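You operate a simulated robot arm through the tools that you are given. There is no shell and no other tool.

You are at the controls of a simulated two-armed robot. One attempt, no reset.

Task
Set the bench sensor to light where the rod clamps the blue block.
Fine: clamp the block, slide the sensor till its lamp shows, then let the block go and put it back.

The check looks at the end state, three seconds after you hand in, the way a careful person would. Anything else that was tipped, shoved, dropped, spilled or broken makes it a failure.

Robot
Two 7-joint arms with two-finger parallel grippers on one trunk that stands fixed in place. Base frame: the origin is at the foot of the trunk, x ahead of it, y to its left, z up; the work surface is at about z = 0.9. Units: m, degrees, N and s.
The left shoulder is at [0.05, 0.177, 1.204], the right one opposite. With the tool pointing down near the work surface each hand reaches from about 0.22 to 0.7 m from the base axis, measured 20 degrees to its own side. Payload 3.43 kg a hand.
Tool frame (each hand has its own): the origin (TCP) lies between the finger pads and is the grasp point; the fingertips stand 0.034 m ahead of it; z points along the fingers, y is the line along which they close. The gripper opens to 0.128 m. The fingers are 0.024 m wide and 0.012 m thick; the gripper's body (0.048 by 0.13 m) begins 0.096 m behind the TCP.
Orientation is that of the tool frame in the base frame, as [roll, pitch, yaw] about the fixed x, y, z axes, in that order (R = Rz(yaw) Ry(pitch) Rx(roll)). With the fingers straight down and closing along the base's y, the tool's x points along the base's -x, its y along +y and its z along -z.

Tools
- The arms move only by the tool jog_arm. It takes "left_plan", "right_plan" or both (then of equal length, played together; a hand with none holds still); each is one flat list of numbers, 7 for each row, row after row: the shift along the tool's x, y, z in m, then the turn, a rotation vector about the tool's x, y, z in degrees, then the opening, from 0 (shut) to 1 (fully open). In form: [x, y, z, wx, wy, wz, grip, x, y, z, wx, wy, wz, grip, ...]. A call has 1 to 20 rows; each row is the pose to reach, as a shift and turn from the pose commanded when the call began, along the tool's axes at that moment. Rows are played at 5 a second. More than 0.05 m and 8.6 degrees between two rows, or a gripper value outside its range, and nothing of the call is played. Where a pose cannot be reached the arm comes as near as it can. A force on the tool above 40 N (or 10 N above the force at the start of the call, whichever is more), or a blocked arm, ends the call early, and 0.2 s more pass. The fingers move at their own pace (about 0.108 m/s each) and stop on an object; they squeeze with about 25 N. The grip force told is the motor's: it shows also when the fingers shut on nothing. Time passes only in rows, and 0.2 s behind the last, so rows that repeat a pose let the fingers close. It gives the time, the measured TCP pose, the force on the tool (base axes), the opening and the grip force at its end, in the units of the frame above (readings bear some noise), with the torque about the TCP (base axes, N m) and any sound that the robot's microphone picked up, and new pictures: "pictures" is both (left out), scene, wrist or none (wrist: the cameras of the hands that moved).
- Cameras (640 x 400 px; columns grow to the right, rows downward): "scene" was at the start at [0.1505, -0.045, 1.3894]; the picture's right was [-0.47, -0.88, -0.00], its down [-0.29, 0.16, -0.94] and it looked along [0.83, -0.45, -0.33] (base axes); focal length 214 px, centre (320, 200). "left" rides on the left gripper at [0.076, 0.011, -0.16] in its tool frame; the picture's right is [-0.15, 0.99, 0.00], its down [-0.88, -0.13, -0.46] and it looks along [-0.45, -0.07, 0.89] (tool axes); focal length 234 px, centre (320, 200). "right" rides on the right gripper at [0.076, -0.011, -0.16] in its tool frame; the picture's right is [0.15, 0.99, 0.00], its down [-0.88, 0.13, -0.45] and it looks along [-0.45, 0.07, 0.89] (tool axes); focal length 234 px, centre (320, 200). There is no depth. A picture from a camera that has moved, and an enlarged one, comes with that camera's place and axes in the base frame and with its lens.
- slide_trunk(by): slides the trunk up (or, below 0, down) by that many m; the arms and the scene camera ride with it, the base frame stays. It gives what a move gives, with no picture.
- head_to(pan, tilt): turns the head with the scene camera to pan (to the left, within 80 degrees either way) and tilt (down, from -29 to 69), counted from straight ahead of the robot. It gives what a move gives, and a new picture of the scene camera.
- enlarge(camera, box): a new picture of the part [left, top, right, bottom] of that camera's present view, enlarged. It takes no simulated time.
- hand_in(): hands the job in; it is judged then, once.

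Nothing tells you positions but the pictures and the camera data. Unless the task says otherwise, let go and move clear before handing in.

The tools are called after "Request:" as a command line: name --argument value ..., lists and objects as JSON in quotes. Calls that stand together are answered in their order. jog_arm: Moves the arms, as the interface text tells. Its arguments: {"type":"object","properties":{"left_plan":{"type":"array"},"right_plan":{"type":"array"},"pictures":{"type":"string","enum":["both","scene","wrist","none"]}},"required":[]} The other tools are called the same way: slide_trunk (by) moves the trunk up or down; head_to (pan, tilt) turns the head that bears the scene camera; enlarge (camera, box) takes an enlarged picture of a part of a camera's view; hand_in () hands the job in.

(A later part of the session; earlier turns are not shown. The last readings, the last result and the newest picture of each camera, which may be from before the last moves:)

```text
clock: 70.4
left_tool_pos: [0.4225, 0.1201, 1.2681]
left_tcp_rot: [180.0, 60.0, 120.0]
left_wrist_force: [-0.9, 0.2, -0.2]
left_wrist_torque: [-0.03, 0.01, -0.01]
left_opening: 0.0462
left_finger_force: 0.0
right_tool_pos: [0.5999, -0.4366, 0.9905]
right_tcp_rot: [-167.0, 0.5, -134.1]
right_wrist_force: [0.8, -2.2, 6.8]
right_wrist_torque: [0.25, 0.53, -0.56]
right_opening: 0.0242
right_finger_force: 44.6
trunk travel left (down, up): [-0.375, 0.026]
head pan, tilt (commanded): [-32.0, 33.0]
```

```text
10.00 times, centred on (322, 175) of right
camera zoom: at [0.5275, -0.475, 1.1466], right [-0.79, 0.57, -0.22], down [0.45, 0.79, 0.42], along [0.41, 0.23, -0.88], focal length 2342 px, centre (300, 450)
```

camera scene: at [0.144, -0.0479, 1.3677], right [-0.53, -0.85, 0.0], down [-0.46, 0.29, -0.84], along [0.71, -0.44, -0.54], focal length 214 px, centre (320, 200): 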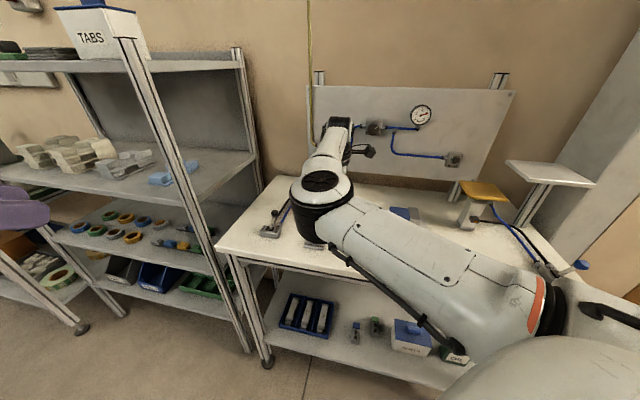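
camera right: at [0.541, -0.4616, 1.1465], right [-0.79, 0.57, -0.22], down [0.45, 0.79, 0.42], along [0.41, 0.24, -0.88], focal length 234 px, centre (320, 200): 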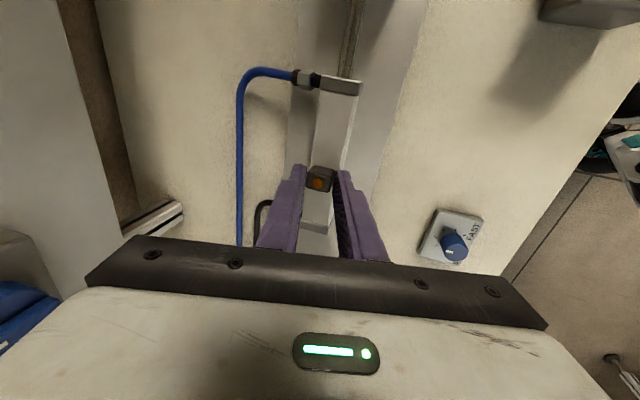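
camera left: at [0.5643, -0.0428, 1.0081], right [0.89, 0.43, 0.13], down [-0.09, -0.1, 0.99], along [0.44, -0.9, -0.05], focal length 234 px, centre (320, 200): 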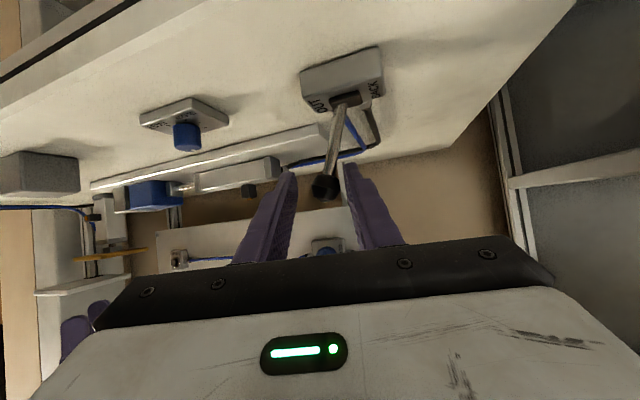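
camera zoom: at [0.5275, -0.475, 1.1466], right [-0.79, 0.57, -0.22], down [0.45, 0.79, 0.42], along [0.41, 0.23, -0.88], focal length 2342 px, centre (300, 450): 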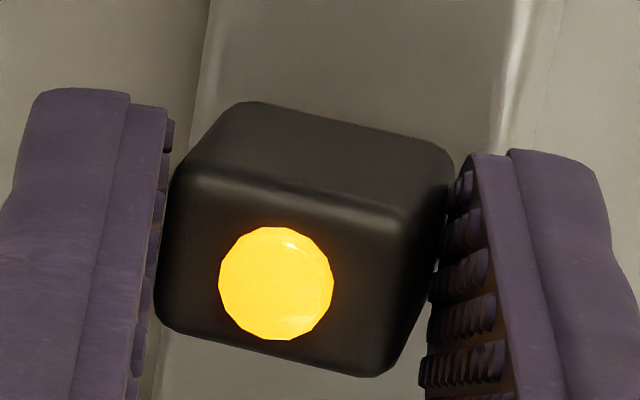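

Lit, mid-window. Releasing the sensor and withdrawing straight back along the fingers.

Request:
jog_arm --right_plan '[0, 0, 0, 0, 0, 0, 0.25, 0, 0, 0, 0, 0, 0, 0.36, 0, 0, 0, 0, 0, 0, 0.36, 0, 0, -0.015, 0, 0, 0, 0.36, 0, 0, -0.04, 0, 0, 0, 0.36, 0, 0, -0.07, 0, 0, 0, 0.36, 0, 0, -0.1, 0, 0, 0, 0.36]'

Request:
enlarge --camera "right" --box '[260, 60, 400, 200]'

```text
clock: 72.0
left_tool_pos: [0.4215, 0.1206, 1.268]
left_tcp_rot: [180.0, 60.0, 120.0]
left_wrist_force: [-0.4, 0.4, 0.0]
left_wrist_torque: [-0.02, 0.0, 0.02]
left_opening: 0.0461
left_finger_force: 0.1
right_tool_pos: [0.5834, -0.4227, 1.0874]
right_tcp_rot: [-167.0, 0.4, -134.1]
right_wrist_force: [0.2, 0.0, 0.2]
right_wrist_torque: [0.0, -0.02, -0.02]
right_opening: 0.0462
right_finger_force: 0.0
trunk travel left (down, up): [-0.375, 0.026]
head pan, tilt (commanded): [-32.0, 33.0]
camera scene: at [0.1438, -0.0477, 1.3677], right [-0.53, -0.85, 0.0], down [-0.46, 0.29, -0.84], along [0.71, -0.44, -0.54], focal length 214 px, centre (320, 200)
camera right: at [0.511, -0.4601, 1.244], right [-0.79, 0.57, -0.22], down [0.45, 0.79, 0.42], along [0.41, 0.24, -0.88], focal length 234 px, centre (320, 200)
```

scene: 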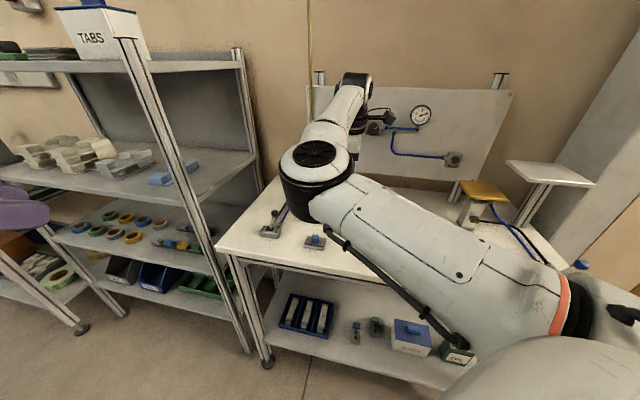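
right: 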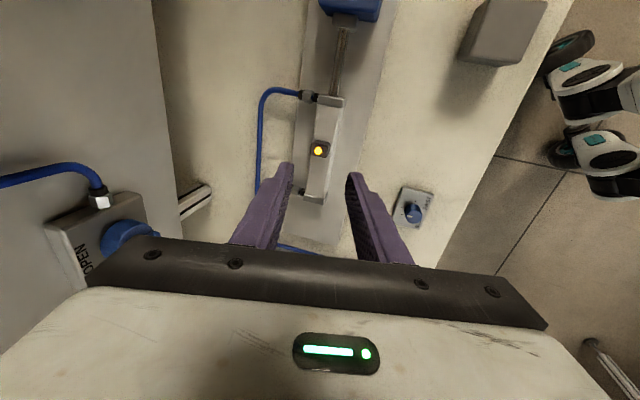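

```text
2.86 times, centred on (330, 130) of right
camera zoom: at [0.511, -0.4601, 1.244], right [-0.79, 0.57, -0.22], down [0.45, 0.79, 0.42], along [0.41, 0.24, -0.88], focal length 669 px, centre (291, 400)
```

zoom: 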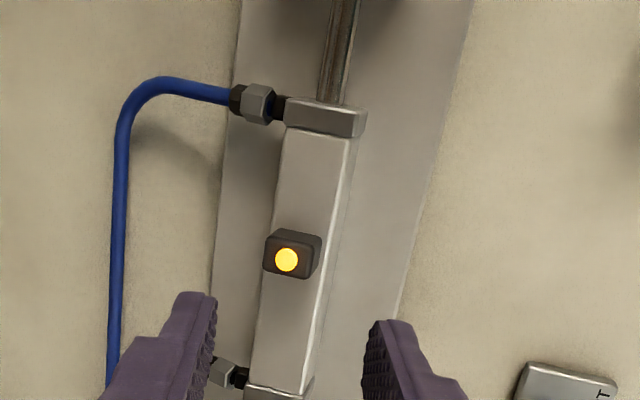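

Lamp stays lit after release. Now parking the right hand up and to the right, above the block area, so the left arm can return the lever.

Request:
jog_arm --right_plan '[0.015, 0.001, -0.035, -1.9, 0, 0, 0.36, 0.042, 0.003, -0.065, -3.7, 0, 0, 0.45, 0.07, 0.004, -0.09, -5.6, 0, 0, 0.6, 0.098, 0.006, -0.11, -7.4, 0, 0, 0.7, 0.126, 0.008, -0.13, -9.3, 0, 0, 0.8, 0.154, 0.0095, -0.15, -11.1, 0, 0, 0.8, 0.182, 0.0112, -0.17, -13, 0, 0, 0.8]' --pictures "scene"

Request:
enlarge --camera "scene" --box '[310, 180, 430, 255]'

```text
clock: 73.6
left_tool_pos: [0.4215, 0.1195, 1.2687]
left_tcp_rot: [180.0, 60.0, 119.9]
left_wrist_force: [0.1, -0.9, 0.4]
left_wrist_torque: [-0.01, -0.02, 0.01]
left_opening: 0.0459
left_finger_force: 0.0
right_tool_pos: [0.4208, -0.5209, 1.2492]
right_tcp_rot: [179.9, 0.4, -134.0]
right_wrist_force: [0.9, 0.6, 0.0]
right_wrist_torque: [0.04, -0.02, 0.02]
right_opening: 0.1023
right_finger_force: 0.1
trunk travel left (down, up): [-0.375, 0.026]
head pan, tilt (commanded): [-32.0, 33.0]
camera scene: at [0.1433, -0.048, 1.3678], right [-0.53, -0.85, 0.0], down [-0.46, 0.29, -0.84], along [0.71, -0.44, -0.54], focal length 214 px, centre (320, 200)
```

scene: 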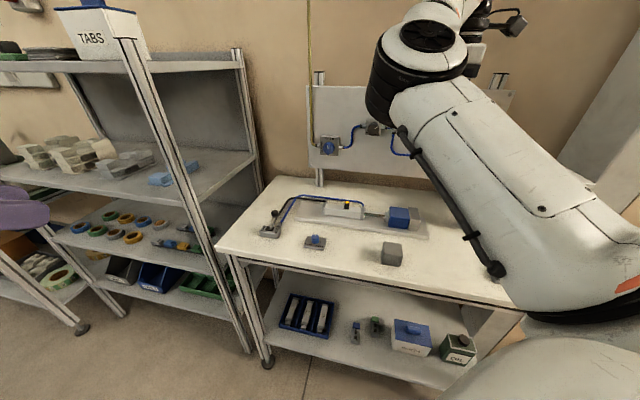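

```text
5.33 times, centred on (370, 218) of scene
camera zoom: at [0.1433, -0.048, 1.3678], right [-0.53, -0.85, 0.0], down [-0.46, 0.29, -0.84], along [0.71, -0.44, -0.54], focal length 1144 px, centre (53, 107)
```

zoom: 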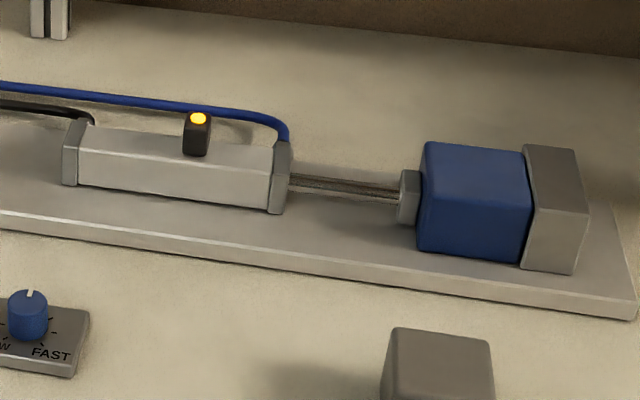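

Lamp clearly lit with the block clamped, sensor released. Now lowering the trunk again for the left arm's lever approach.

Request:
slide_trunk --by -0.12

Request:
jog_arm --left_plan '[-0.0066, 0.004, 0.035, 0, 0, 0, 0.55, -0.0132, 0.008, 0.07, 0, 0, 0, 0.55, -0.0198, 0.0119, 0.105, 0, 0, 0, 0.55, -0.0264, 0.0159, 0.14, 0, 0, 0, 0.55, -0.033, 0.0199, 0.175, 0, 0, 0, 0.55, -0.0396, 0.0239, 0.21, 0, 0, 0, 0.55, -0.0462, 0.0278, 0.245, 0, 0, 0, 0.55, -0.0528, 0.0318, 0.28, 0, 0, 0, 0.55, -0.0594, 0.0358, 0.3149, 0, 0, 0, 0.55, -0.0594, 0.0358, 0.3149, 0, 0, 0, 0.55]'

```text
clock: 75.1
left_tool_pos: [0.4224, 0.1199, 1.1494]
left_tcp_rot: [-180.0, 60.0, 120.0]
left_wrist_force: [-0.1, -0.2, 0.0]
left_wrist_torque: [0.01, -0.03, 0.0]
left_opening: 0.0458
left_finger_force: 0.0
right_tool_pos: [0.423, -0.5222, 1.1285]
right_tcp_rot: [179.8, 0.3, -134.0]
right_wrist_force: [0.4, 0.0, 0.8]
right_wrist_torque: [-0.01, 0.02, -0.01]
right_opening: 0.1024
right_finger_force: 0.0
trunk travel left (down, up): [-0.255, 0.146]
head pan, tilt (commanded): [-32.0, 33.0]
```

```text
clock: 77.3
left_tool_pos: [0.6051, -0.125, 1.0427]
left_tcp_rot: [179.9, 60.0, 120.0]
left_wrist_force: [0.4, 0.1, 0.1]
left_wrist_torque: [-0.02, 0.01, 0.01]
left_opening: 0.0702
left_finger_force: 0.0
right_tool_pos: [0.4219, -0.5209, 1.1286]
right_tcp_rot: [179.9, 0.5, -134.1]
right_wrist_force: [-0.8, 0.1, -0.1]
right_wrist_torque: [0.02, 0.0, -0.01]
right_opening: 0.1025
right_finger_force: 0.1
trunk travel left (down, up): [-0.255, 0.146]
head pan, tilt (commanded): [-32.0, 33.0]
camera scene: at [0.144, -0.048, 1.2477], right [-0.53, -0.85, 0.0], down [-0.46, 0.29, -0.84], along [0.71, -0.44, -0.54], focal length 214 px, centre (320, 200)
camera left: at [0.5263, 0.0334, 1.0568], right [0.89, 0.43, 0.13], down [-0.09, -0.1, 0.99], along [0.44, -0.9, -0.05], focal length 234 px, centre (320, 200)
```

scene: 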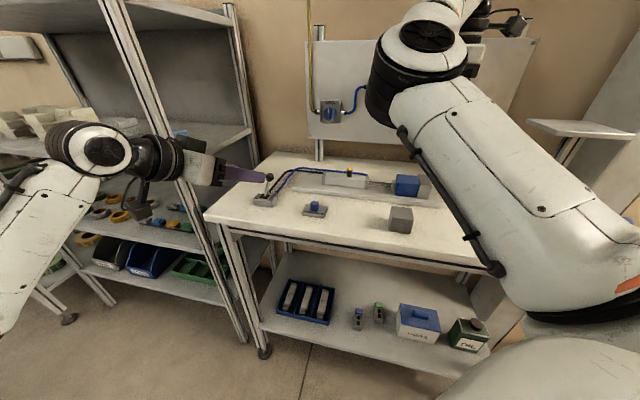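
left: 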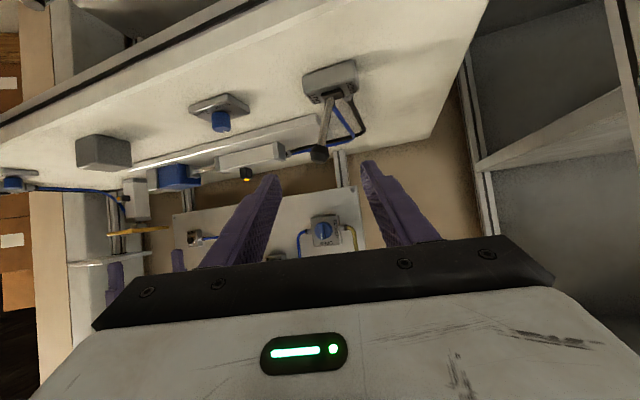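

Knob on axis, ~11 cm ahead. Advancing 10 cm in small steps.

Request:
jog_arm --left_plan '[0, 0, 0.025, 0, 0, 0, 0.55, 0, 0, 0.05, 0, 0, 0, 0.55, 0, 0, 0.075, 0, 0, 0, 0.55, 0, 0, 0.1, 0, 0, 0, 0.55, 0, 0, 0.1, 0, 0, 0, 0.55]'

```text
clock: 78.5
left_tool_pos: [0.6483, -0.2, 0.9918]
left_tcp_rot: [179.8, 60.0, 119.9]
left_wrist_force: [0.1, -0.5, 0.3]
left_wrist_torque: [-0.01, -0.01, -0.02]
left_opening: 0.0704
left_finger_force: 0.0
right_tool_pos: [0.4213, -0.5214, 1.1292]
right_tcp_rot: [180.0, 0.4, -134.2]
right_wrist_force: [0.5, 0.4, -0.2]
right_wrist_torque: [0.0, 0.01, -0.01]
right_opening: 0.1024
right_finger_force: 0.1
trunk travel left (down, up): [-0.255, 0.146]
head pan, tilt (commanded): [-32.0, 33.0]
camera scene: at [0.144, -0.0479, 1.2477], right [-0.53, -0.85, 0.0], down [-0.46, 0.29, -0.84], along [0.71, -0.44, -0.54], focal length 214 px, centre (320, 200)
camera left: at [0.5693, -0.0422, 1.0065], right [0.89, 0.43, 0.13], down [-0.09, -0.1, 0.99], along [0.44, -0.9, -0.05], focal length 234 px, centre (320, 200)
```

scene: 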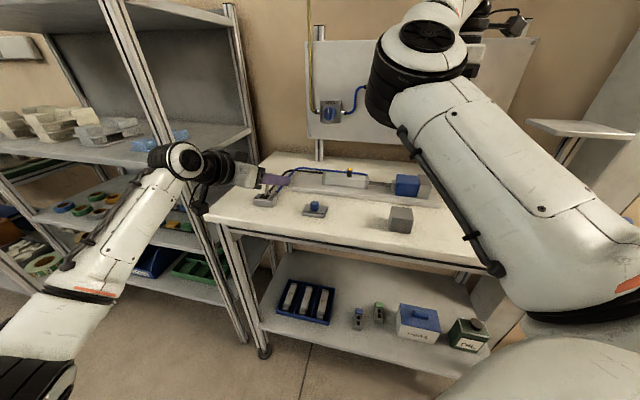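
left: 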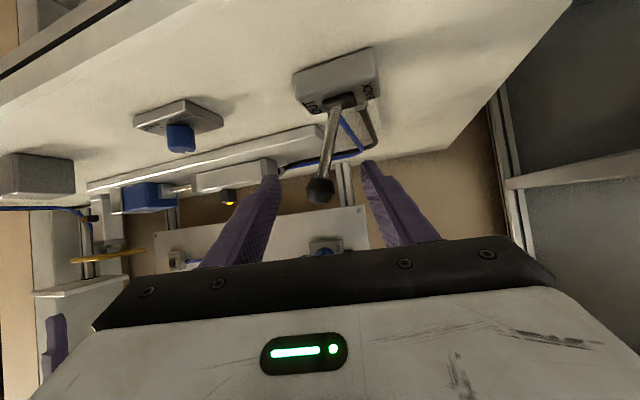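

Straddling the knob, no contact. Narrowing and pushing the lever back toward BACK.

Request:
jog_arm --left_plan '[0, 0, 0, 0, 0, 0, 0.32, 0, 0, 0, 0, 0, 0, 0.32, 0.0017, 0.012, -0.003, 0, 0, 0, 0.32, 0.0034, 0.024, -0.0059, 0, 0, 0, 0.32, 0.0051, 0.0361, -0.0089, 0, 0, 0, 0.32, 0.0068, 0.0481, -0.0118, 0, 0, 0, 0.32, 0.0076, 0.0535, -0.0132, 0, 0, 0, 0.32]'

```text
clock: 80.1
left_tool_pos: [0.6872, -0.1588, 0.9928]
left_tcp_rot: [-179.9, 60.0, 120.0]
left_wrist_force: [-0.3, -1.0, -0.1]
left_wrist_torque: [-0.01, -0.02, 0.02]
left_opening: 0.041
left_finger_force: 0.2
right_tool_pos: [0.4226, -0.5212, 1.1297]
right_tcp_rot: [180.0, 0.4, -134.1]
right_wrist_force: [0.6, 0.1, -0.1]
right_wrist_torque: [-0.02, 0.03, 0.0]
right_opening: 0.1025
right_finger_force: 0.0
trunk travel left (down, up): [-0.255, 0.146]
head pan, tilt (commanded): [-32.0, 33.0]
camera scene: at [0.144, -0.0479, 1.2477], right [-0.53, -0.85, 0.0], down [-0.46, 0.29, -0.84], along [0.71, -0.44, -0.54], focal length 214 px, centre (320, 200)
camera left: at [0.6082, -0.0009, 1.0066], right [0.89, 0.43, 0.13], down [-0.09, -0.1, 0.99], along [0.44, -0.9, -0.05], focal length 234 px, centre (320, 200)
```

scene: 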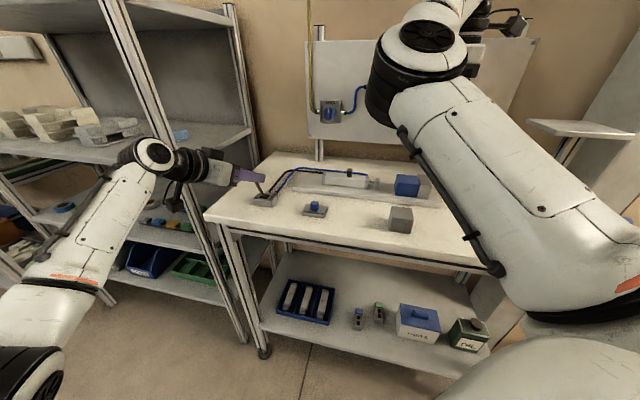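
left: 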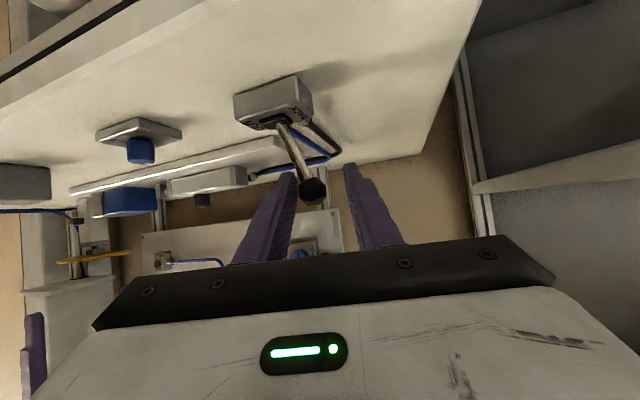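

The lever is over at BACK. Checking that the rod has drawn back and lever is fully thrown.

Request:
enlarge --camera "scene" --box '[240, 155, 440, 255]'

Request:
enlarge --camera "left" --box '[220, 60, 380, 220]'

```text
3.20 times, centred on (340, 205) of scene
camera zoom: at [0.144, -0.0479, 1.2477], right [-0.53, -0.85, 0.0], down [-0.46, 0.29, -0.84], along [0.71, -0.44, -0.54], focal length 686 px, centre (256, 184)
```

zoom: 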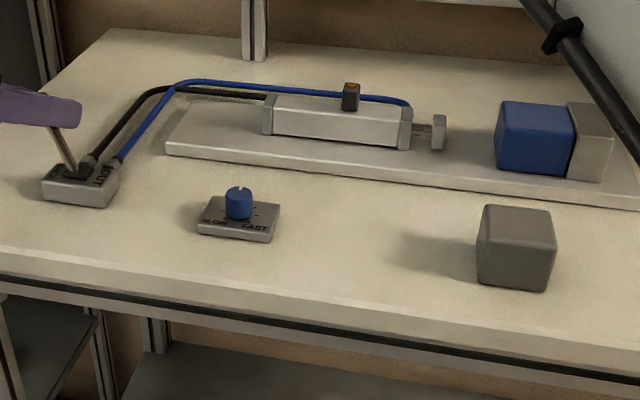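

```text
2.50 times, centred on (300, 140) of left
camera zoom: at [0.6082, -0.0009, 1.0066], right [0.89, 0.43, 0.13], down [-0.09, -0.1, 0.99], along [0.44, -0.9, -0.05], focal length 585 px, centre (370, 350)
```

zoom: 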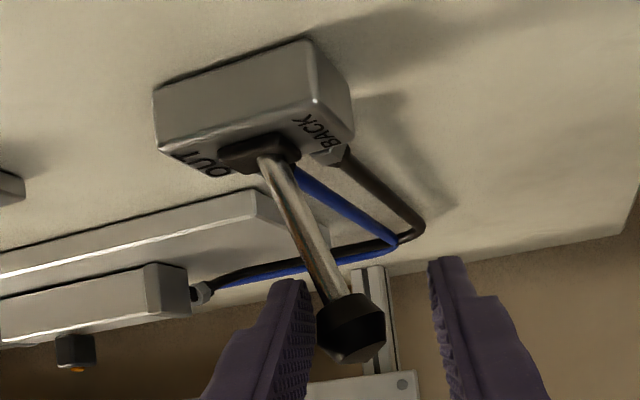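

The rod draws back and the block is free. Withdrawing the left hand straight back and parking it.

Request:
jog_arm --left_plan '[0, 0, 0, 0, 0, 0, 0.42, 0, 0, -0.033, 0, 0, 0, 0.42, 0, 0, -0.066, 0, 0, 0, 0.42, 0, 0, -0.1, 0, 0, 0, 0.42, 0.0065, -0.0113, -0.138, 0, 0, 0, 0.42, 0.013, -0.0226, -0.176, 0, 0, 0, 0.42, 0.0195, -0.0339, -0.213, 0, 0, 0, 0.42, 0.026, -0.0452, -0.251, 0, 0, 0, 0.42, 0.0325, -0.0564, -0.289, 0, 0, 0, 0.42, 0.039, -0.0677, -0.327, 0, 0, 0, 0.42, 0.0455, -0.079, -0.364, 0, 0, 0, 0.42, 0.052, -0.0903, -0.402, 0, 0, 0, 0.42]' --pictures "scene"

Request:
slide_trunk --by 0.12

Request:
head_to --pan -32 --tilt 34

Request:
enlarge --camera "scene" --box '[240, 170, 440, 270]'

Request:
enlarge --camera "right" --box '[160, 0, 480, 200]'

```text
clock: 82.7
left_tool_pos: [0.4202, 0.1201, 1.1468]
left_tcp_rot: [-180.0, 60.0, 119.8]
left_wrist_force: [0.3, 0.4, 0.6]
left_wrist_torque: [0.0, -0.03, 0.01]
left_opening: 0.0538
left_finger_force: 0.2
right_tool_pos: [0.4211, -0.5205, 1.1291]
right_tcp_rot: [179.8, 0.5, -134.1]
right_wrist_force: [0.3, 0.2, -0.3]
right_wrist_torque: [0.0, -0.05, -0.02]
right_opening: 0.1025
right_finger_force: 0.1
trunk travel left (down, up): [-0.255, 0.146]
head pan, tilt (commanded): [-32.0, 33.0]
camera scene: at [0.1438, -0.0478, 1.2478], right [-0.53, -0.85, 0.0], down [-0.46, 0.29, -0.84], along [0.71, -0.44, -0.54], focal length 214 px, centre (320, 200)
```

scene: 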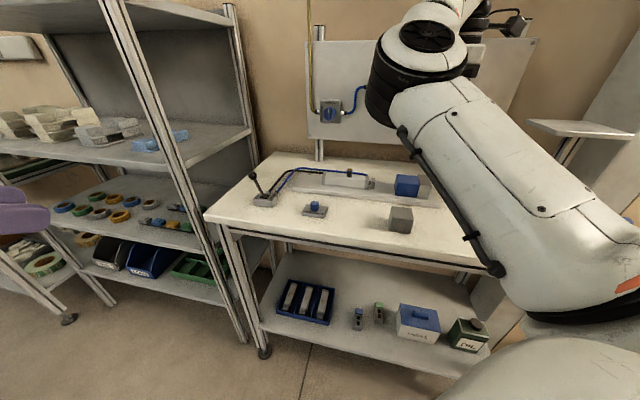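

```text
clock: 84.2
left_tool_pos: [0.4215, 0.1203, 1.2662]
left_tcp_rot: [-180.0, 60.0, 120.1]
left_wrist_force: [-0.6, 0.1, -0.7]
left_wrist_torque: [-0.03, 0.01, 0.01]
left_opening: 0.0539
left_finger_force: 0.0
right_tool_pos: [0.4215, -0.5221, 1.2485]
right_tcp_rot: [179.9, 0.4, -134.1]
right_wrist_force: [-0.7, -0.6, 0.2]
right_wrist_torque: [0.03, 0.0, -0.02]
right_opening: 0.1024
right_finger_force: 0.1
trunk travel left (down, up): [-0.375, 0.026]
head pan, tilt (commanded): [-32.0, 33.0]
```

```text
clock: 84.8
left_tool_pos: [0.4213, 0.1201, 1.2684]
left_tcp_rot: [180.0, 60.0, 120.0]
left_wrist_force: [0.5, 0.6, -0.3]
left_wrist_torque: [0.04, 0.0, -0.01]
left_opening: 0.0537
left_finger_force: 0.0
right_tool_pos: [0.4218, -0.522, 1.2486]
right_tcp_rot: [179.9, 0.4, -134.2]
right_wrist_force: [0.1, 0.5, -0.1]
right_wrist_torque: [-0.01, 0.02, -0.01]
right_opening: 0.1023
right_finger_force: 0.0
trunk travel left (down, up): [-0.375, 0.026]
head pan, tilt (commanded): [-32.0, 34.0]
camera scene: at [0.1436, -0.0476, 1.3662], right [-0.53, -0.85, 0.0], down [-0.47, 0.3, -0.83], along [0.7, -0.44, -0.56], focal length 214 px, centre (320, 200)
```

scene: 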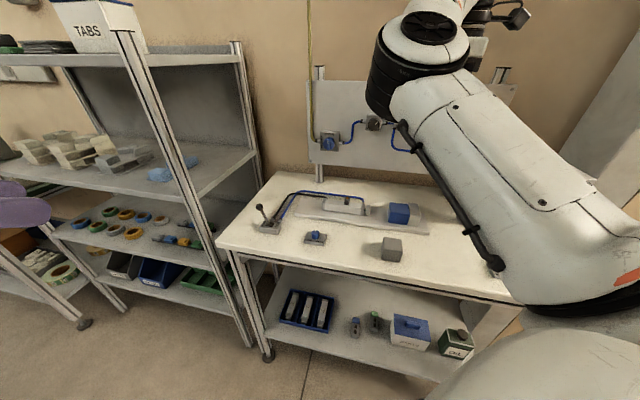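

```text
3.20 times, centred on (340, 220) of scene
camera zoom: at [0.1436, -0.0476, 1.3662], right [-0.53, -0.85, 0.0], down [-0.47, 0.3, -0.83], along [0.7, -0.44, -0.56], focal length 686 px, centre (256, 136)
```

zoom: 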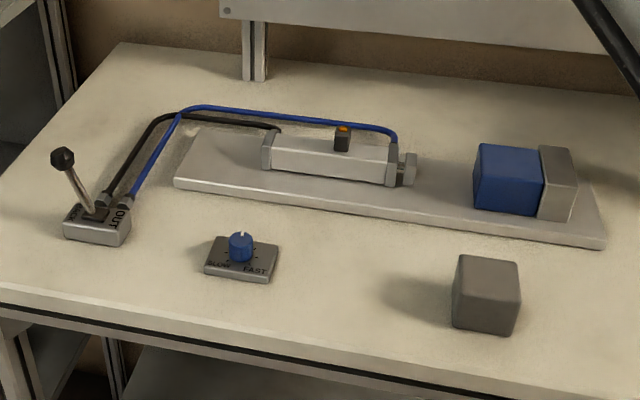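

```text
2.00 times, centred on (320, 100) of right
camera zoom: at [0.3754, -0.5842, 1.4063], right [-0.81, 0.58, 0.0], down [0.52, 0.72, 0.46], along [0.27, 0.38, -0.89], focal length 468 px, centre (320, 400)
```

zoom: 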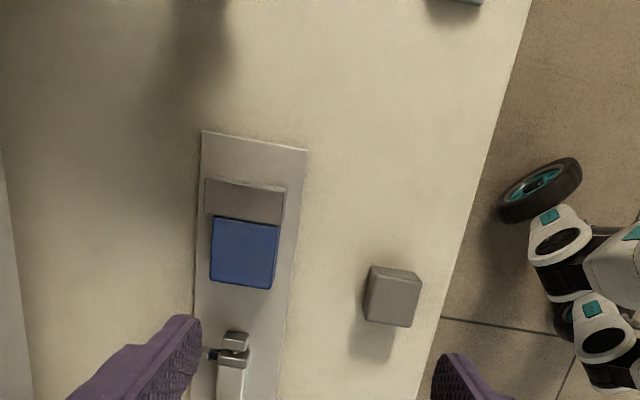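

Rod fully back, lever at BACK as at the start, block resting against the stop at about (0.480,-0.562). Moving the right hand above it.

Request:
jog_arm --right_plan '[-0.003, -0.0174, 0.037, 0, 0, 0, 0.8, -0.006, -0.0348, 0.074, 0, 0, 0, 0.8, -0.009, -0.0522, 0.111, 0, 0, 0, 0.8, -0.0119, -0.0696, 0.1486, 0, 0, 0, 0.8, -0.0119, -0.0696, 0.1486, 0, 0, 0, 0.8]'

Request:
enlarge --camera "right" --box '[240, 80, 400, 180]'

```text
clock: 86.0
left_tool_pos: [0.421, 0.1192, 1.2672]
left_tcp_rot: [180.0, 59.9, 120.0]
left_wrist_force: [-0.5, -0.1, 0.3]
left_wrist_torque: [0.01, -0.04, 0.0]
left_opening: 0.0537
left_finger_force: 0.0
right_tool_pos: [0.4816, -0.5604, 1.0991]
right_tcp_rot: [179.9, 0.4, -134.1]
right_wrist_force: [0.5, -0.4, 1.1]
right_wrist_torque: [0.03, 0.0, 0.01]
right_opening: 0.1022
right_finger_force: 0.0
trunk travel left (down, up): [-0.375, 0.026]
head pan, tilt (commanded): [-32.0, 34.0]
camera scene: at [0.1434, -0.0474, 1.3662], right [-0.53, -0.85, 0.0], down [-0.47, 0.3, -0.83], along [0.7, -0.44, -0.56], focal length 214 px, centre (320, 200)
camera right: at [0.4346, -0.6226, 1.257], right [-0.81, 0.58, 0.0], down [0.52, 0.72, 0.46], along [0.27, 0.38, -0.89], focal length 234 px, centre (320, 200)
```

scene: 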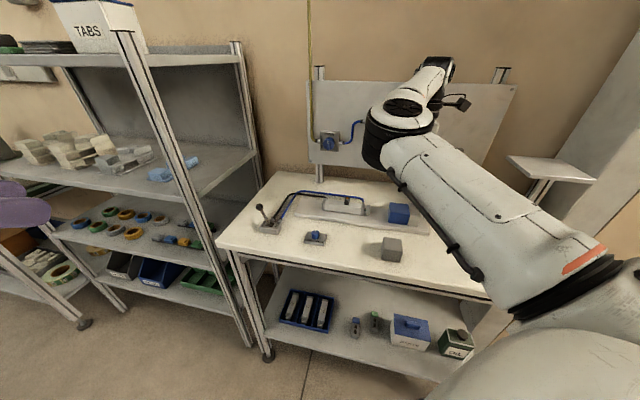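
right: 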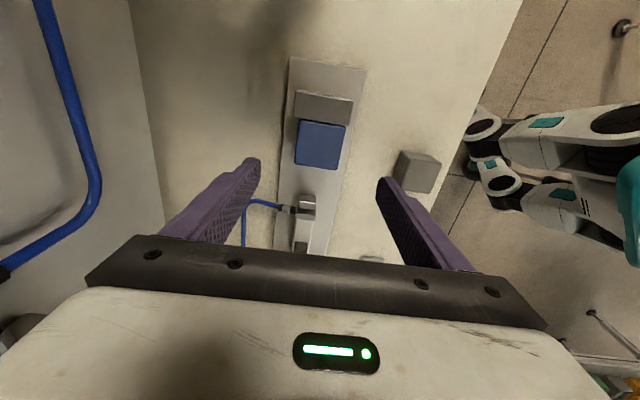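

```text
4.00 times, centred on (320, 130) of right
camera zoom: at [0.4346, -0.6226, 1.257], right [-0.81, 0.58, 0.0], down [0.52, 0.72, 0.46], along [0.27, 0.38, -0.89], focal length 937 px, centre (320, 480)
```

zoom: 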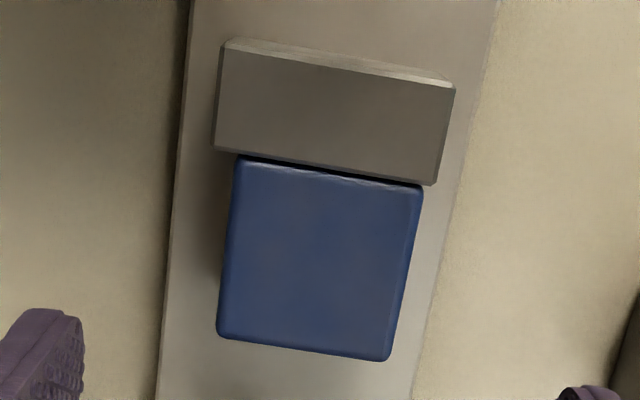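

The block is square under the hand, 4 mm toward the stop; adjusting and descending to the same grip height as before.

Request:
jog_arm --right_plan '[0.002, 0.0005, 0.035, 0, 0, 0, 0.8, 0.004, 0.001, 0.07, 0, 0, 0, 0.8, 0.004, 0.001, 0.105, 0, 0, 0, 0.8, 0.004, 0.001, 0.13, 0, 0, 0, 0.8, 0.004, 0.001, 0.138, 0, 0, 0, 0.8, 0.004, 0.001, 0.138, 0, 0, 0, 0.8]'

```text
clock: 87.4
left_tool_pos: [0.4194, 0.1209, 1.2675]
left_tcp_rot: [180.0, 60.0, 120.0]
left_wrist_force: [0.4, -0.5, -0.4]
left_wrist_torque: [-0.01, 0.01, -0.01]
left_opening: 0.0536
left_finger_force: 0.1
right_tool_pos: [0.4784, -0.5618, 0.9613]
right_tcp_rot: [179.9, 0.4, -134.1]
right_wrist_force: [1.0, 0.3, -0.7]
right_wrist_torque: [0.0, 0.0, 0.0]
right_opening: 0.1025
right_finger_force: 0.1
trunk travel left (down, up): [-0.375, 0.026]
head pan, tilt (commanded): [-32.0, 34.0]
camera scene: at [0.1436, -0.0476, 1.3661], right [-0.53, -0.85, 0.0], down [-0.47, 0.3, -0.83], along [0.7, -0.44, -0.56], focal length 214 px, centre (320, 200)
camera right: at [0.4312, -0.6245, 1.119], right [-0.81, 0.58, 0.0], down [0.52, 0.72, 0.46], along [0.27, 0.38, -0.89], focal length 234 px, centre (320, 200)
```

scene: 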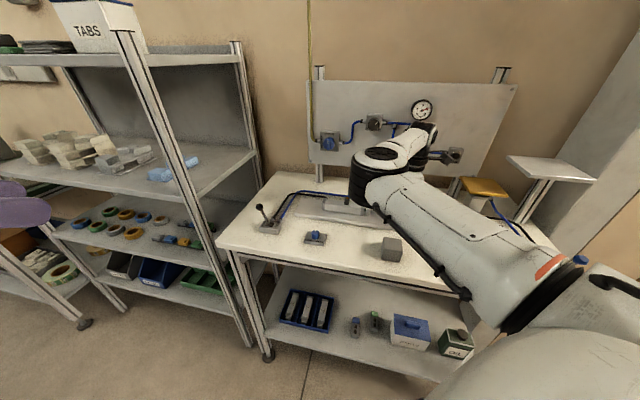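
right: 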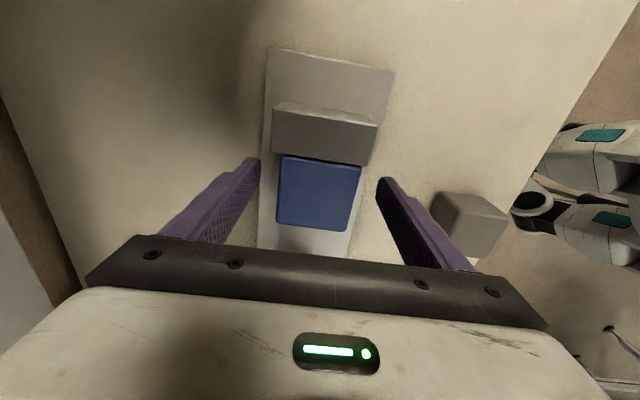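

Closing on the block, then easing it 3 mm off the stop and lifting.

Request:
jog_arm --right_plan '[0, 0, 0, 0, 0, 0, 0.5, 0, 0, 0, 0, 0, 0, 0.3, 0, 0, 0, 0, 0, 0, 0.3, 0, 0, 0, 0, 0, 0, 0.3, -0.002, 0, -0.002, 0, 0, 0, 0.3, -0.004, 0, -0.012, 0, 0, 0, 0.3, -0.004, 0, -0.04, 0, 0, 0, 0.3, -0.004, 0, -0.075, 0, 0, 0, 0.3]'

```text
clock: 89.2
left_tool_pos: [0.4213, 0.1221, 1.2669]
left_tcp_rot: [180.0, 60.0, 120.1]
left_wrist_force: [-0.5, -1.2, 1.0]
left_wrist_torque: [-0.06, -0.01, 0.01]
left_opening: 0.0538
left_finger_force: 0.1
right_tool_pos: [0.4794, -0.5591, 1.0362]
right_tcp_rot: [179.9, 0.4, -134.1]
right_wrist_force: [0.5, 0.6, -1.5]
right_wrist_torque: [-0.03, 0.0, 0.01]
right_opening: 0.0594
right_finger_force: 25.1
trunk travel left (down, up): [-0.375, 0.026]
head pan, tilt (commanded): [-32.0, 34.0]
camera scene: at [0.1435, -0.0475, 1.3662], right [-0.53, -0.85, 0.0], down [-0.47, 0.3, -0.83], along [0.7, -0.44, -0.56], focal length 214 px, centre (320, 200)
camera right: at [0.4337, -0.622, 1.195], right [-0.81, 0.58, 0.0], down [0.52, 0.72, 0.46], along [0.27, 0.38, -0.89], focal length 234 px, centre (320, 200)
```

scene: 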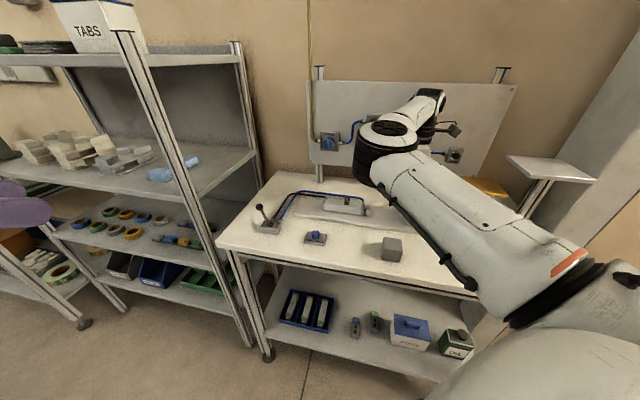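
right: 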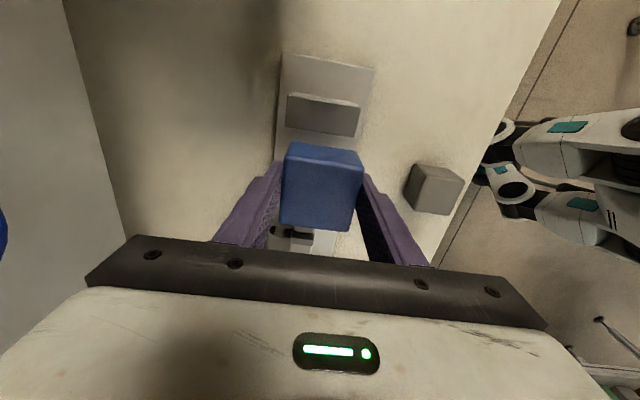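

Block in hand at the same place as before. Carrying it back to above its original spot (0.323,-0.529).

Request:
jog_arm --right_plan '[0.0175, 0.0266, -0.002, 0, 0, 0, 0.3, 0.035, 0.0533, -0.002, 0, 0, 0, 0.3, 0.0525, 0.08, -0.002, 0, 0, 0, 0.3, 0.07, 0.1066, -0.002, 0, 0, 0, 0.3, 0.0875, 0.1332, -0.002, 0, 0, 0, 0.3, 0.0875, 0.1332, -0.002, 0, 0, 0, 0.3]'

```text
clock: 90.6
left_tool_pos: [0.4214, 0.1213, 1.2657]
left_tcp_rot: [-179.9, 60.0, 120.0]
left_wrist_force: [-0.6, -0.5, -0.2]
left_wrist_torque: [-0.02, 0.0, 0.0]
left_opening: 0.0538
left_finger_force: 0.0
right_tool_pos: [0.3232, -0.5304, 1.0386]
right_tcp_rot: [179.9, 0.4, -134.0]
right_wrist_force: [0.4, 0.5, -2.4]
right_wrist_torque: [0.05, 0.02, 0.0]
right_opening: 0.0597
right_finger_force: 25.1
trunk travel left (down, up): [-0.375, 0.026]
head pan, tilt (commanded): [-32.0, 34.0]
camera scene: at [0.1439, -0.0479, 1.3661], right [-0.53, -0.85, 0.0], down [-0.47, 0.3, -0.83], along [0.7, -0.44, -0.56], focal length 214 px, centre (320, 200)
camera right: at [0.2765, -0.5927, 1.1963], right [-0.81, 0.58, 0.0], down [0.52, 0.72, 0.46], along [0.27, 0.38, -0.89], focal length 234 px, centre (320, 200)
```

scene: 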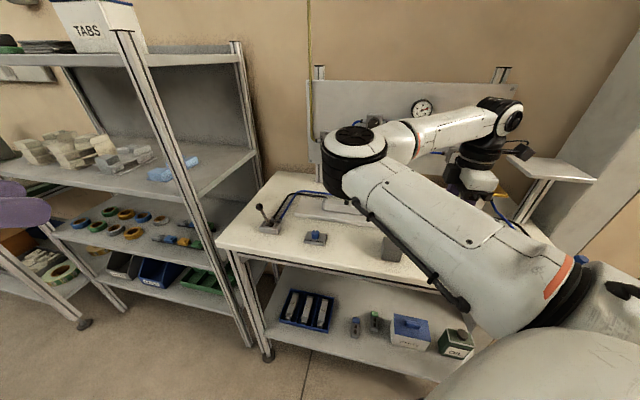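
right: 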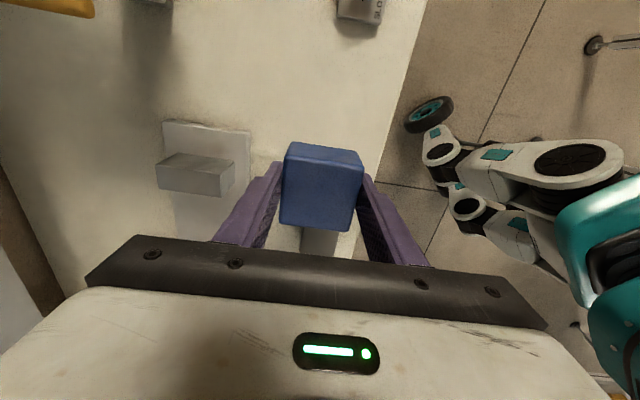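

Over the original spot. Lowering toward the bench with a 1–2 mm trim.

Request:
jog_arm --right_plan '[-0.0003, 0.0005, 0.025, 0, 0, 0, 0.3, -0.0006, 0.001, 0.05, 0, 0, 0, 0.3, -0.001, 0.002, 0.075, 0, 0, 0, 0.3, -0.001, 0.002, 0.088, 0, 0, 0, 0.3, -0.001, 0.002, 0.092, 0, 0, 0, 0.3, -0.001, 0.002, 0.092, 0, 0, 0, 0.3]' --pictures "wrist"

```text
clock: 92.0
left_tool_pos: [0.4208, 0.12, 1.2669]
left_tcp_rot: [180.0, 60.0, 120.0]
left_wrist_force: [0.6, 0.5, 0.3]
left_wrist_torque: [-0.01, 0.0, -0.01]
left_opening: 0.054
left_finger_force: 0.1
right_tool_pos: [0.3247, -0.526, 0.9457]
right_tcp_rot: [179.8, 0.4, -134.1]
right_wrist_force: [-0.3, -0.6, -0.8]
right_wrist_torque: [0.02, -0.03, 0.01]
right_opening: 0.0596
right_finger_force: 25.2
trunk travel left (down, up): [-0.375, 0.026]
head pan, tilt (commanded): [-32.0, 34.0]
camera right: at [0.2771, -0.5897, 1.1033], right [-0.81, 0.58, 0.0], down [0.52, 0.72, 0.46], along [0.27, 0.38, -0.89], focal length 234 px, centre (320, 200)
```

right: 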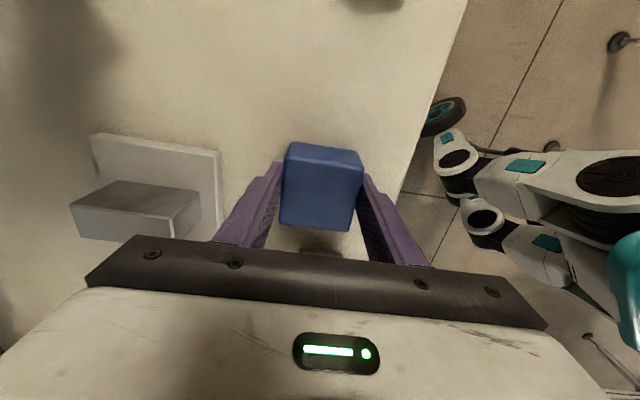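

Request:
jog_arm --right_plan '[0.001, 0, 0.001, 0, 0, 0, 0.3, 0.001, 0, 0.002, 0, 0, 0, 0.3, 0.001, 0, 0.003, 0, 0, 0, 0.3, 0.001, 0, 0.003, 0, 0, 0, 0.3]' --pictures "none"

```text
clock: 93.0
left_tool_pos: [0.4204, 0.1211, 1.2674]
left_tcp_rot: [-180.0, 60.2, 119.9]
left_wrist_force: [-0.5, 0.4, -0.3]
left_wrist_torque: [-0.03, -0.02, -0.01]
left_opening: 0.0538
left_finger_force: 0.0
right_tool_pos: [0.3224, -0.527, 0.9453]
right_tcp_rot: [-179.9, 0.4, -134.1]
right_wrist_force: [3.6, -0.9, 16.0]
right_wrist_torque: [0.32, 0.01, -0.1]
right_opening: 0.0598
right_finger_force: 24.7
trunk travel left (down, up): [-0.375, 0.026]
head pan, tilt (commanded): [-32.0, 34.0]
```

The block is down on the bench (16 N). Easing off 1.5 mm, opening, and rising.

Request:
jog_arm --right_plan '[0, 0, -0.0015, 0, 0, 0, 0.3, 0, 0, -0.0015, 0, 0, 0, 0.55, 0, 0, -0.0015, 0, 0, 0, 0.8, 0, 0, -0.0015, 0, 0, 0, 0.8, 0, 0, -0.03, 0, 0, 0, 0.8, 0, 0, -0.07, 0, 0, 0, 0.8, 0, 0, -0.11, 0, 0, 0, 0.8, 0, 0, -0.15, 0, 0, 0, 0.8, 0, 0, -0.19, 0, 0, 0, 0.8, 0, 0, -0.22, 0, 0, 0, 0.8]'

Request:
enlarge --camera "right" --box '[200, 80, 360, 180]'

```text
clock: 95.2
left_tool_pos: [0.4222, 0.1208, 1.2673]
left_tcp_rot: [-180.0, 59.9, 120.0]
left_wrist_force: [0.1, 0.1, 0.1]
left_wrist_torque: [-0.03, -0.02, -0.05]
left_opening: 0.0535
left_finger_force: 0.1
right_tool_pos: [0.3224, -0.5285, 1.1649]
right_tcp_rot: [179.8, 0.5, -134.0]
right_wrist_force: [0.1, 0.3, 0.9]
right_wrist_torque: [0.04, 0.02, 0.0]
right_opening: 0.1025
right_finger_force: 0.0
trunk travel left (down, up): [-0.375, 0.026]
head pan, tilt (commanded): [-32.0, 34.0]
camera scene: at [0.1434, -0.0476, 1.3662], right [-0.53, -0.85, 0.0], down [-0.47, 0.3, -0.83], along [0.7, -0.44, -0.56], focal length 214 px, centre (320, 200)
camera right: at [0.2746, -0.591, 1.3224], right [-0.81, 0.58, 0.0], down [0.52, 0.72, 0.46], along [0.27, 0.38, -0.89], focal length 234 px, centre (320, 200)
```

scene: 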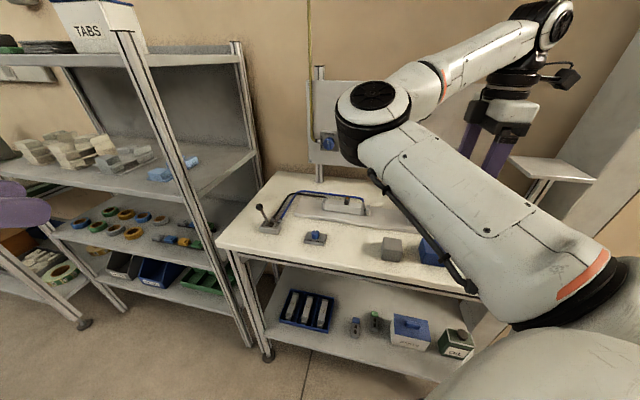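
right: 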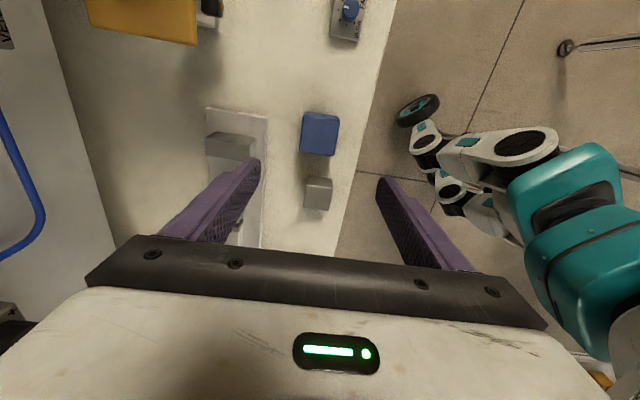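

```text
4.00 times, centred on (280, 130) of right
camera zoom: at [0.2746, -0.591, 1.3224], right [-0.81, 0.58, 0.0], down [0.52, 0.72, 0.46], along [0.27, 0.38, -0.89], focal length 937 px, centre (480, 480)
```

zoom: 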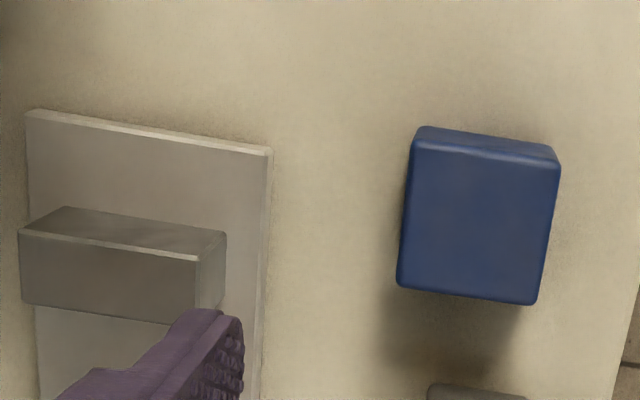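

The block is back and upright. To check it precisely against the first picture, I'll move the right hand to its starting pose and set the head as in my first close-up.

Request:
jog_arm --right_plan '[-0.0073, 0, -0.0203, 0, 0, 7.65, 0.9, -0.0146, 0, -0.0407, 0, 0, 15.3, 1, -0.0219, 0, -0.061, 0, 0, 22.95, 1, -0.0291, 0, -0.0813, 0, 0, 30.6, 1, -0.0364, 0.0001, -0.1017, 0, 0, 38.25, 1, -0.0437, 0.0002, -0.122, 0, 0, 45.9, 1]' --pictures "none"

Request:
head_to --pan -40 --tilt 35

Request:
enlarge --camera "scene" --box '[345, 210, 425, 260]'

Request:
enlarge --camera "right" --box '[240, 60, 400, 160]'

```text
clock: 96.6
left_tool_pos: [0.4199, 0.1211, 1.2675]
left_tcp_rot: [-179.9, 59.9, 120.0]
left_wrist_force: [-1.4, 0.5, 0.3]
left_wrist_torque: [0.01, -0.02, 0.02]
left_opening: 0.0536
left_finger_force: 0.0
right_tool_pos: [0.3526, -0.4973, 1.2862]
right_tcp_rot: [179.6, 0.2, 179.9]
right_wrist_force: [0.4, 0.8, 0.2]
right_wrist_torque: [0.01, 0.01, 0.0]
right_opening: 0.128
right_finger_force: 0.1
trunk travel left (down, up): [-0.375, 0.026]
head pan, tilt (commanded): [-32.0, 34.0]
```

```text
clock: 97.3
left_tool_pos: [0.4211, 0.12, 1.2681]
left_tcp_rot: [-180.0, 60.0, 120.1]
left_wrist_force: [0.0, -1.2, -0.3]
left_wrist_torque: [0.01, 0.01, 0.01]
left_opening: 0.0539
left_finger_force: 0.1
right_tool_pos: [0.3522, -0.4973, 1.2855]
right_tcp_rot: [179.6, 0.2, -179.9]
right_wrist_force: [1.1, 0.2, -1.0]
right_wrist_torque: [0.02, 0.01, -0.03]
right_opening: 0.1282
right_finger_force: 0.1
trunk travel left (down, up): [-0.375, 0.026]
head pan, tilt (commanded): [-40.0, 35.0]
camera scene: at [0.136, -0.0572, 1.3646], right [-0.64, -0.77, 0.0], down [-0.44, 0.37, -0.82], along [0.63, -0.53, -0.57], focal length 214 px, centre (320, 200)
```

scene: 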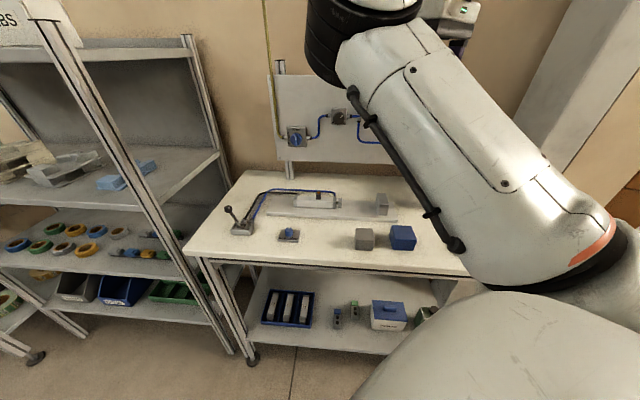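

```text
8.00 times, centred on (385, 235) of scene
camera zoom: at [0.136, -0.0572, 1.3646], right [-0.64, -0.77, 0.0], down [-0.44, 0.37, -0.82], along [0.63, -0.53, -0.57], focal length 1716 px, centre (-200, -80)
```

zoom: 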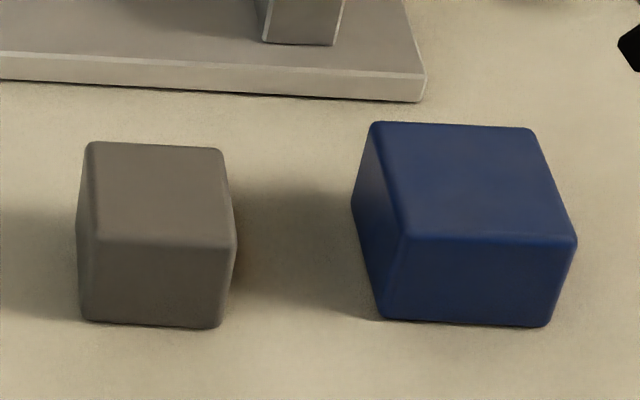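

```text
4.00 times, centred on (320, 110) of right
camera zoom: at [0.2739, -0.5095, 1.444], right [-0.15, 0.99, 0.01], down [0.88, 0.13, 0.46], along [0.45, 0.07, -0.89], focal length 937 px, centre (320, 560)
```

zoom: 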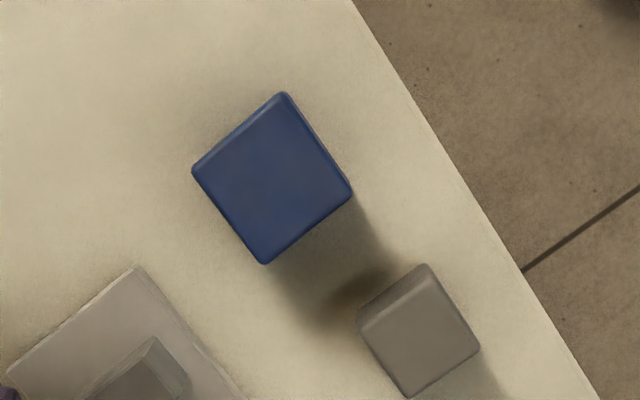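

Grey block and rig match the first picture, but the blue block sits about 6 mm from its original place (toward +y). I'll re-grip it and correct that small offset.

Request:
jog_arm --right_plan '[0.0044, -0.0036, 0.0266, 0, 0, -6.56, 0.9, 0.0088, -0.0071, 0.0531, 0, 0, -13.1, 0.8, 0.0132, -0.0107, 0.0797, 0, 0, -19.7, 0.8, 0.0177, -0.0143, 0.1063, 0, 0, -26.2, 0.8, 0.0221, -0.0179, 0.1329, 0, 0, -32.8, 0.8, 0.0265, -0.0214, 0.1594, 0, 0, -39.3, 0.8, 0.0309, -0.025, 0.186, 0, 0, -45.9, 0.8, 0.0309, -0.025, 0.186, 0, 0, -45.9, 0.8]' --pictures "wrist"

Request:
enlarge --camera "right" --box '[240, 80, 400, 180]'

```text
clock: 99.1
left_tool_pos: [0.4217, 0.1216, 1.2664]
left_tcp_rot: [180.0, 60.1, 120.0]
left_wrist_force: [0.6, -0.9, 0.7]
left_wrist_torque: [0.02, -0.01, 0.01]
left_opening: 0.0539
left_finger_force: 0.1
right_tool_pos: [0.3212, -0.5219, 1.1001]
right_tcp_rot: [179.9, 0.4, -134.1]
right_wrist_force: [-0.1, -0.2, -0.1]
right_wrist_torque: [0.01, -0.02, -0.01]
right_opening: 0.1024
right_finger_force: 0.0
trunk travel left (down, up): [-0.375, 0.026]
head pan, tilt (commanded): [-40.0, 35.0]
camera right: at [0.2748, -0.5848, 1.2573], right [-0.81, 0.58, 0.0], down [0.52, 0.72, 0.46], along [0.27, 0.38, -0.89], focal length 234 px, centre (320, 200)
```

right: 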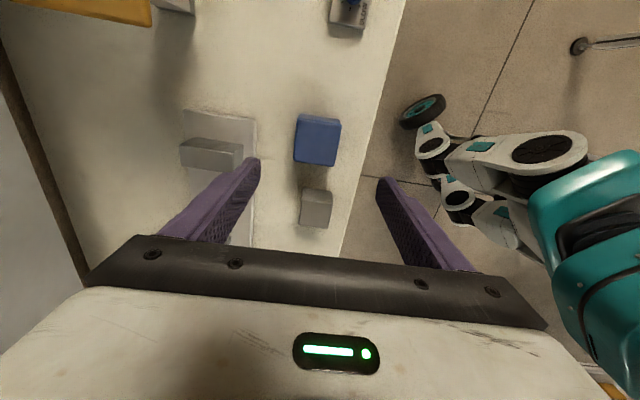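

```text
4.00 times, centred on (320, 130) of right
camera zoom: at [0.2748, -0.5848, 1.2573], right [-0.81, 0.58, 0.0], down [0.52, 0.72, 0.46], along [0.27, 0.38, -0.89], focal length 937 px, centre (320, 480)
```

zoom: 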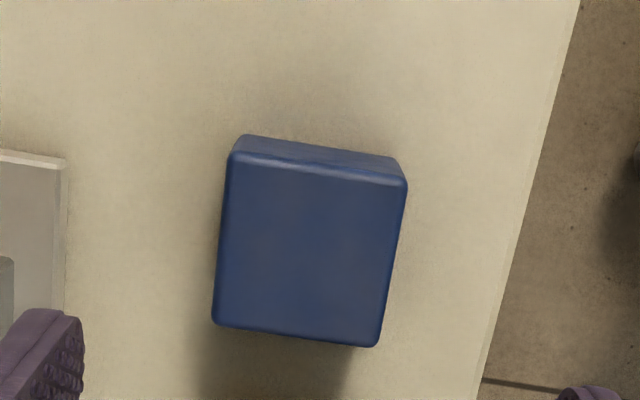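

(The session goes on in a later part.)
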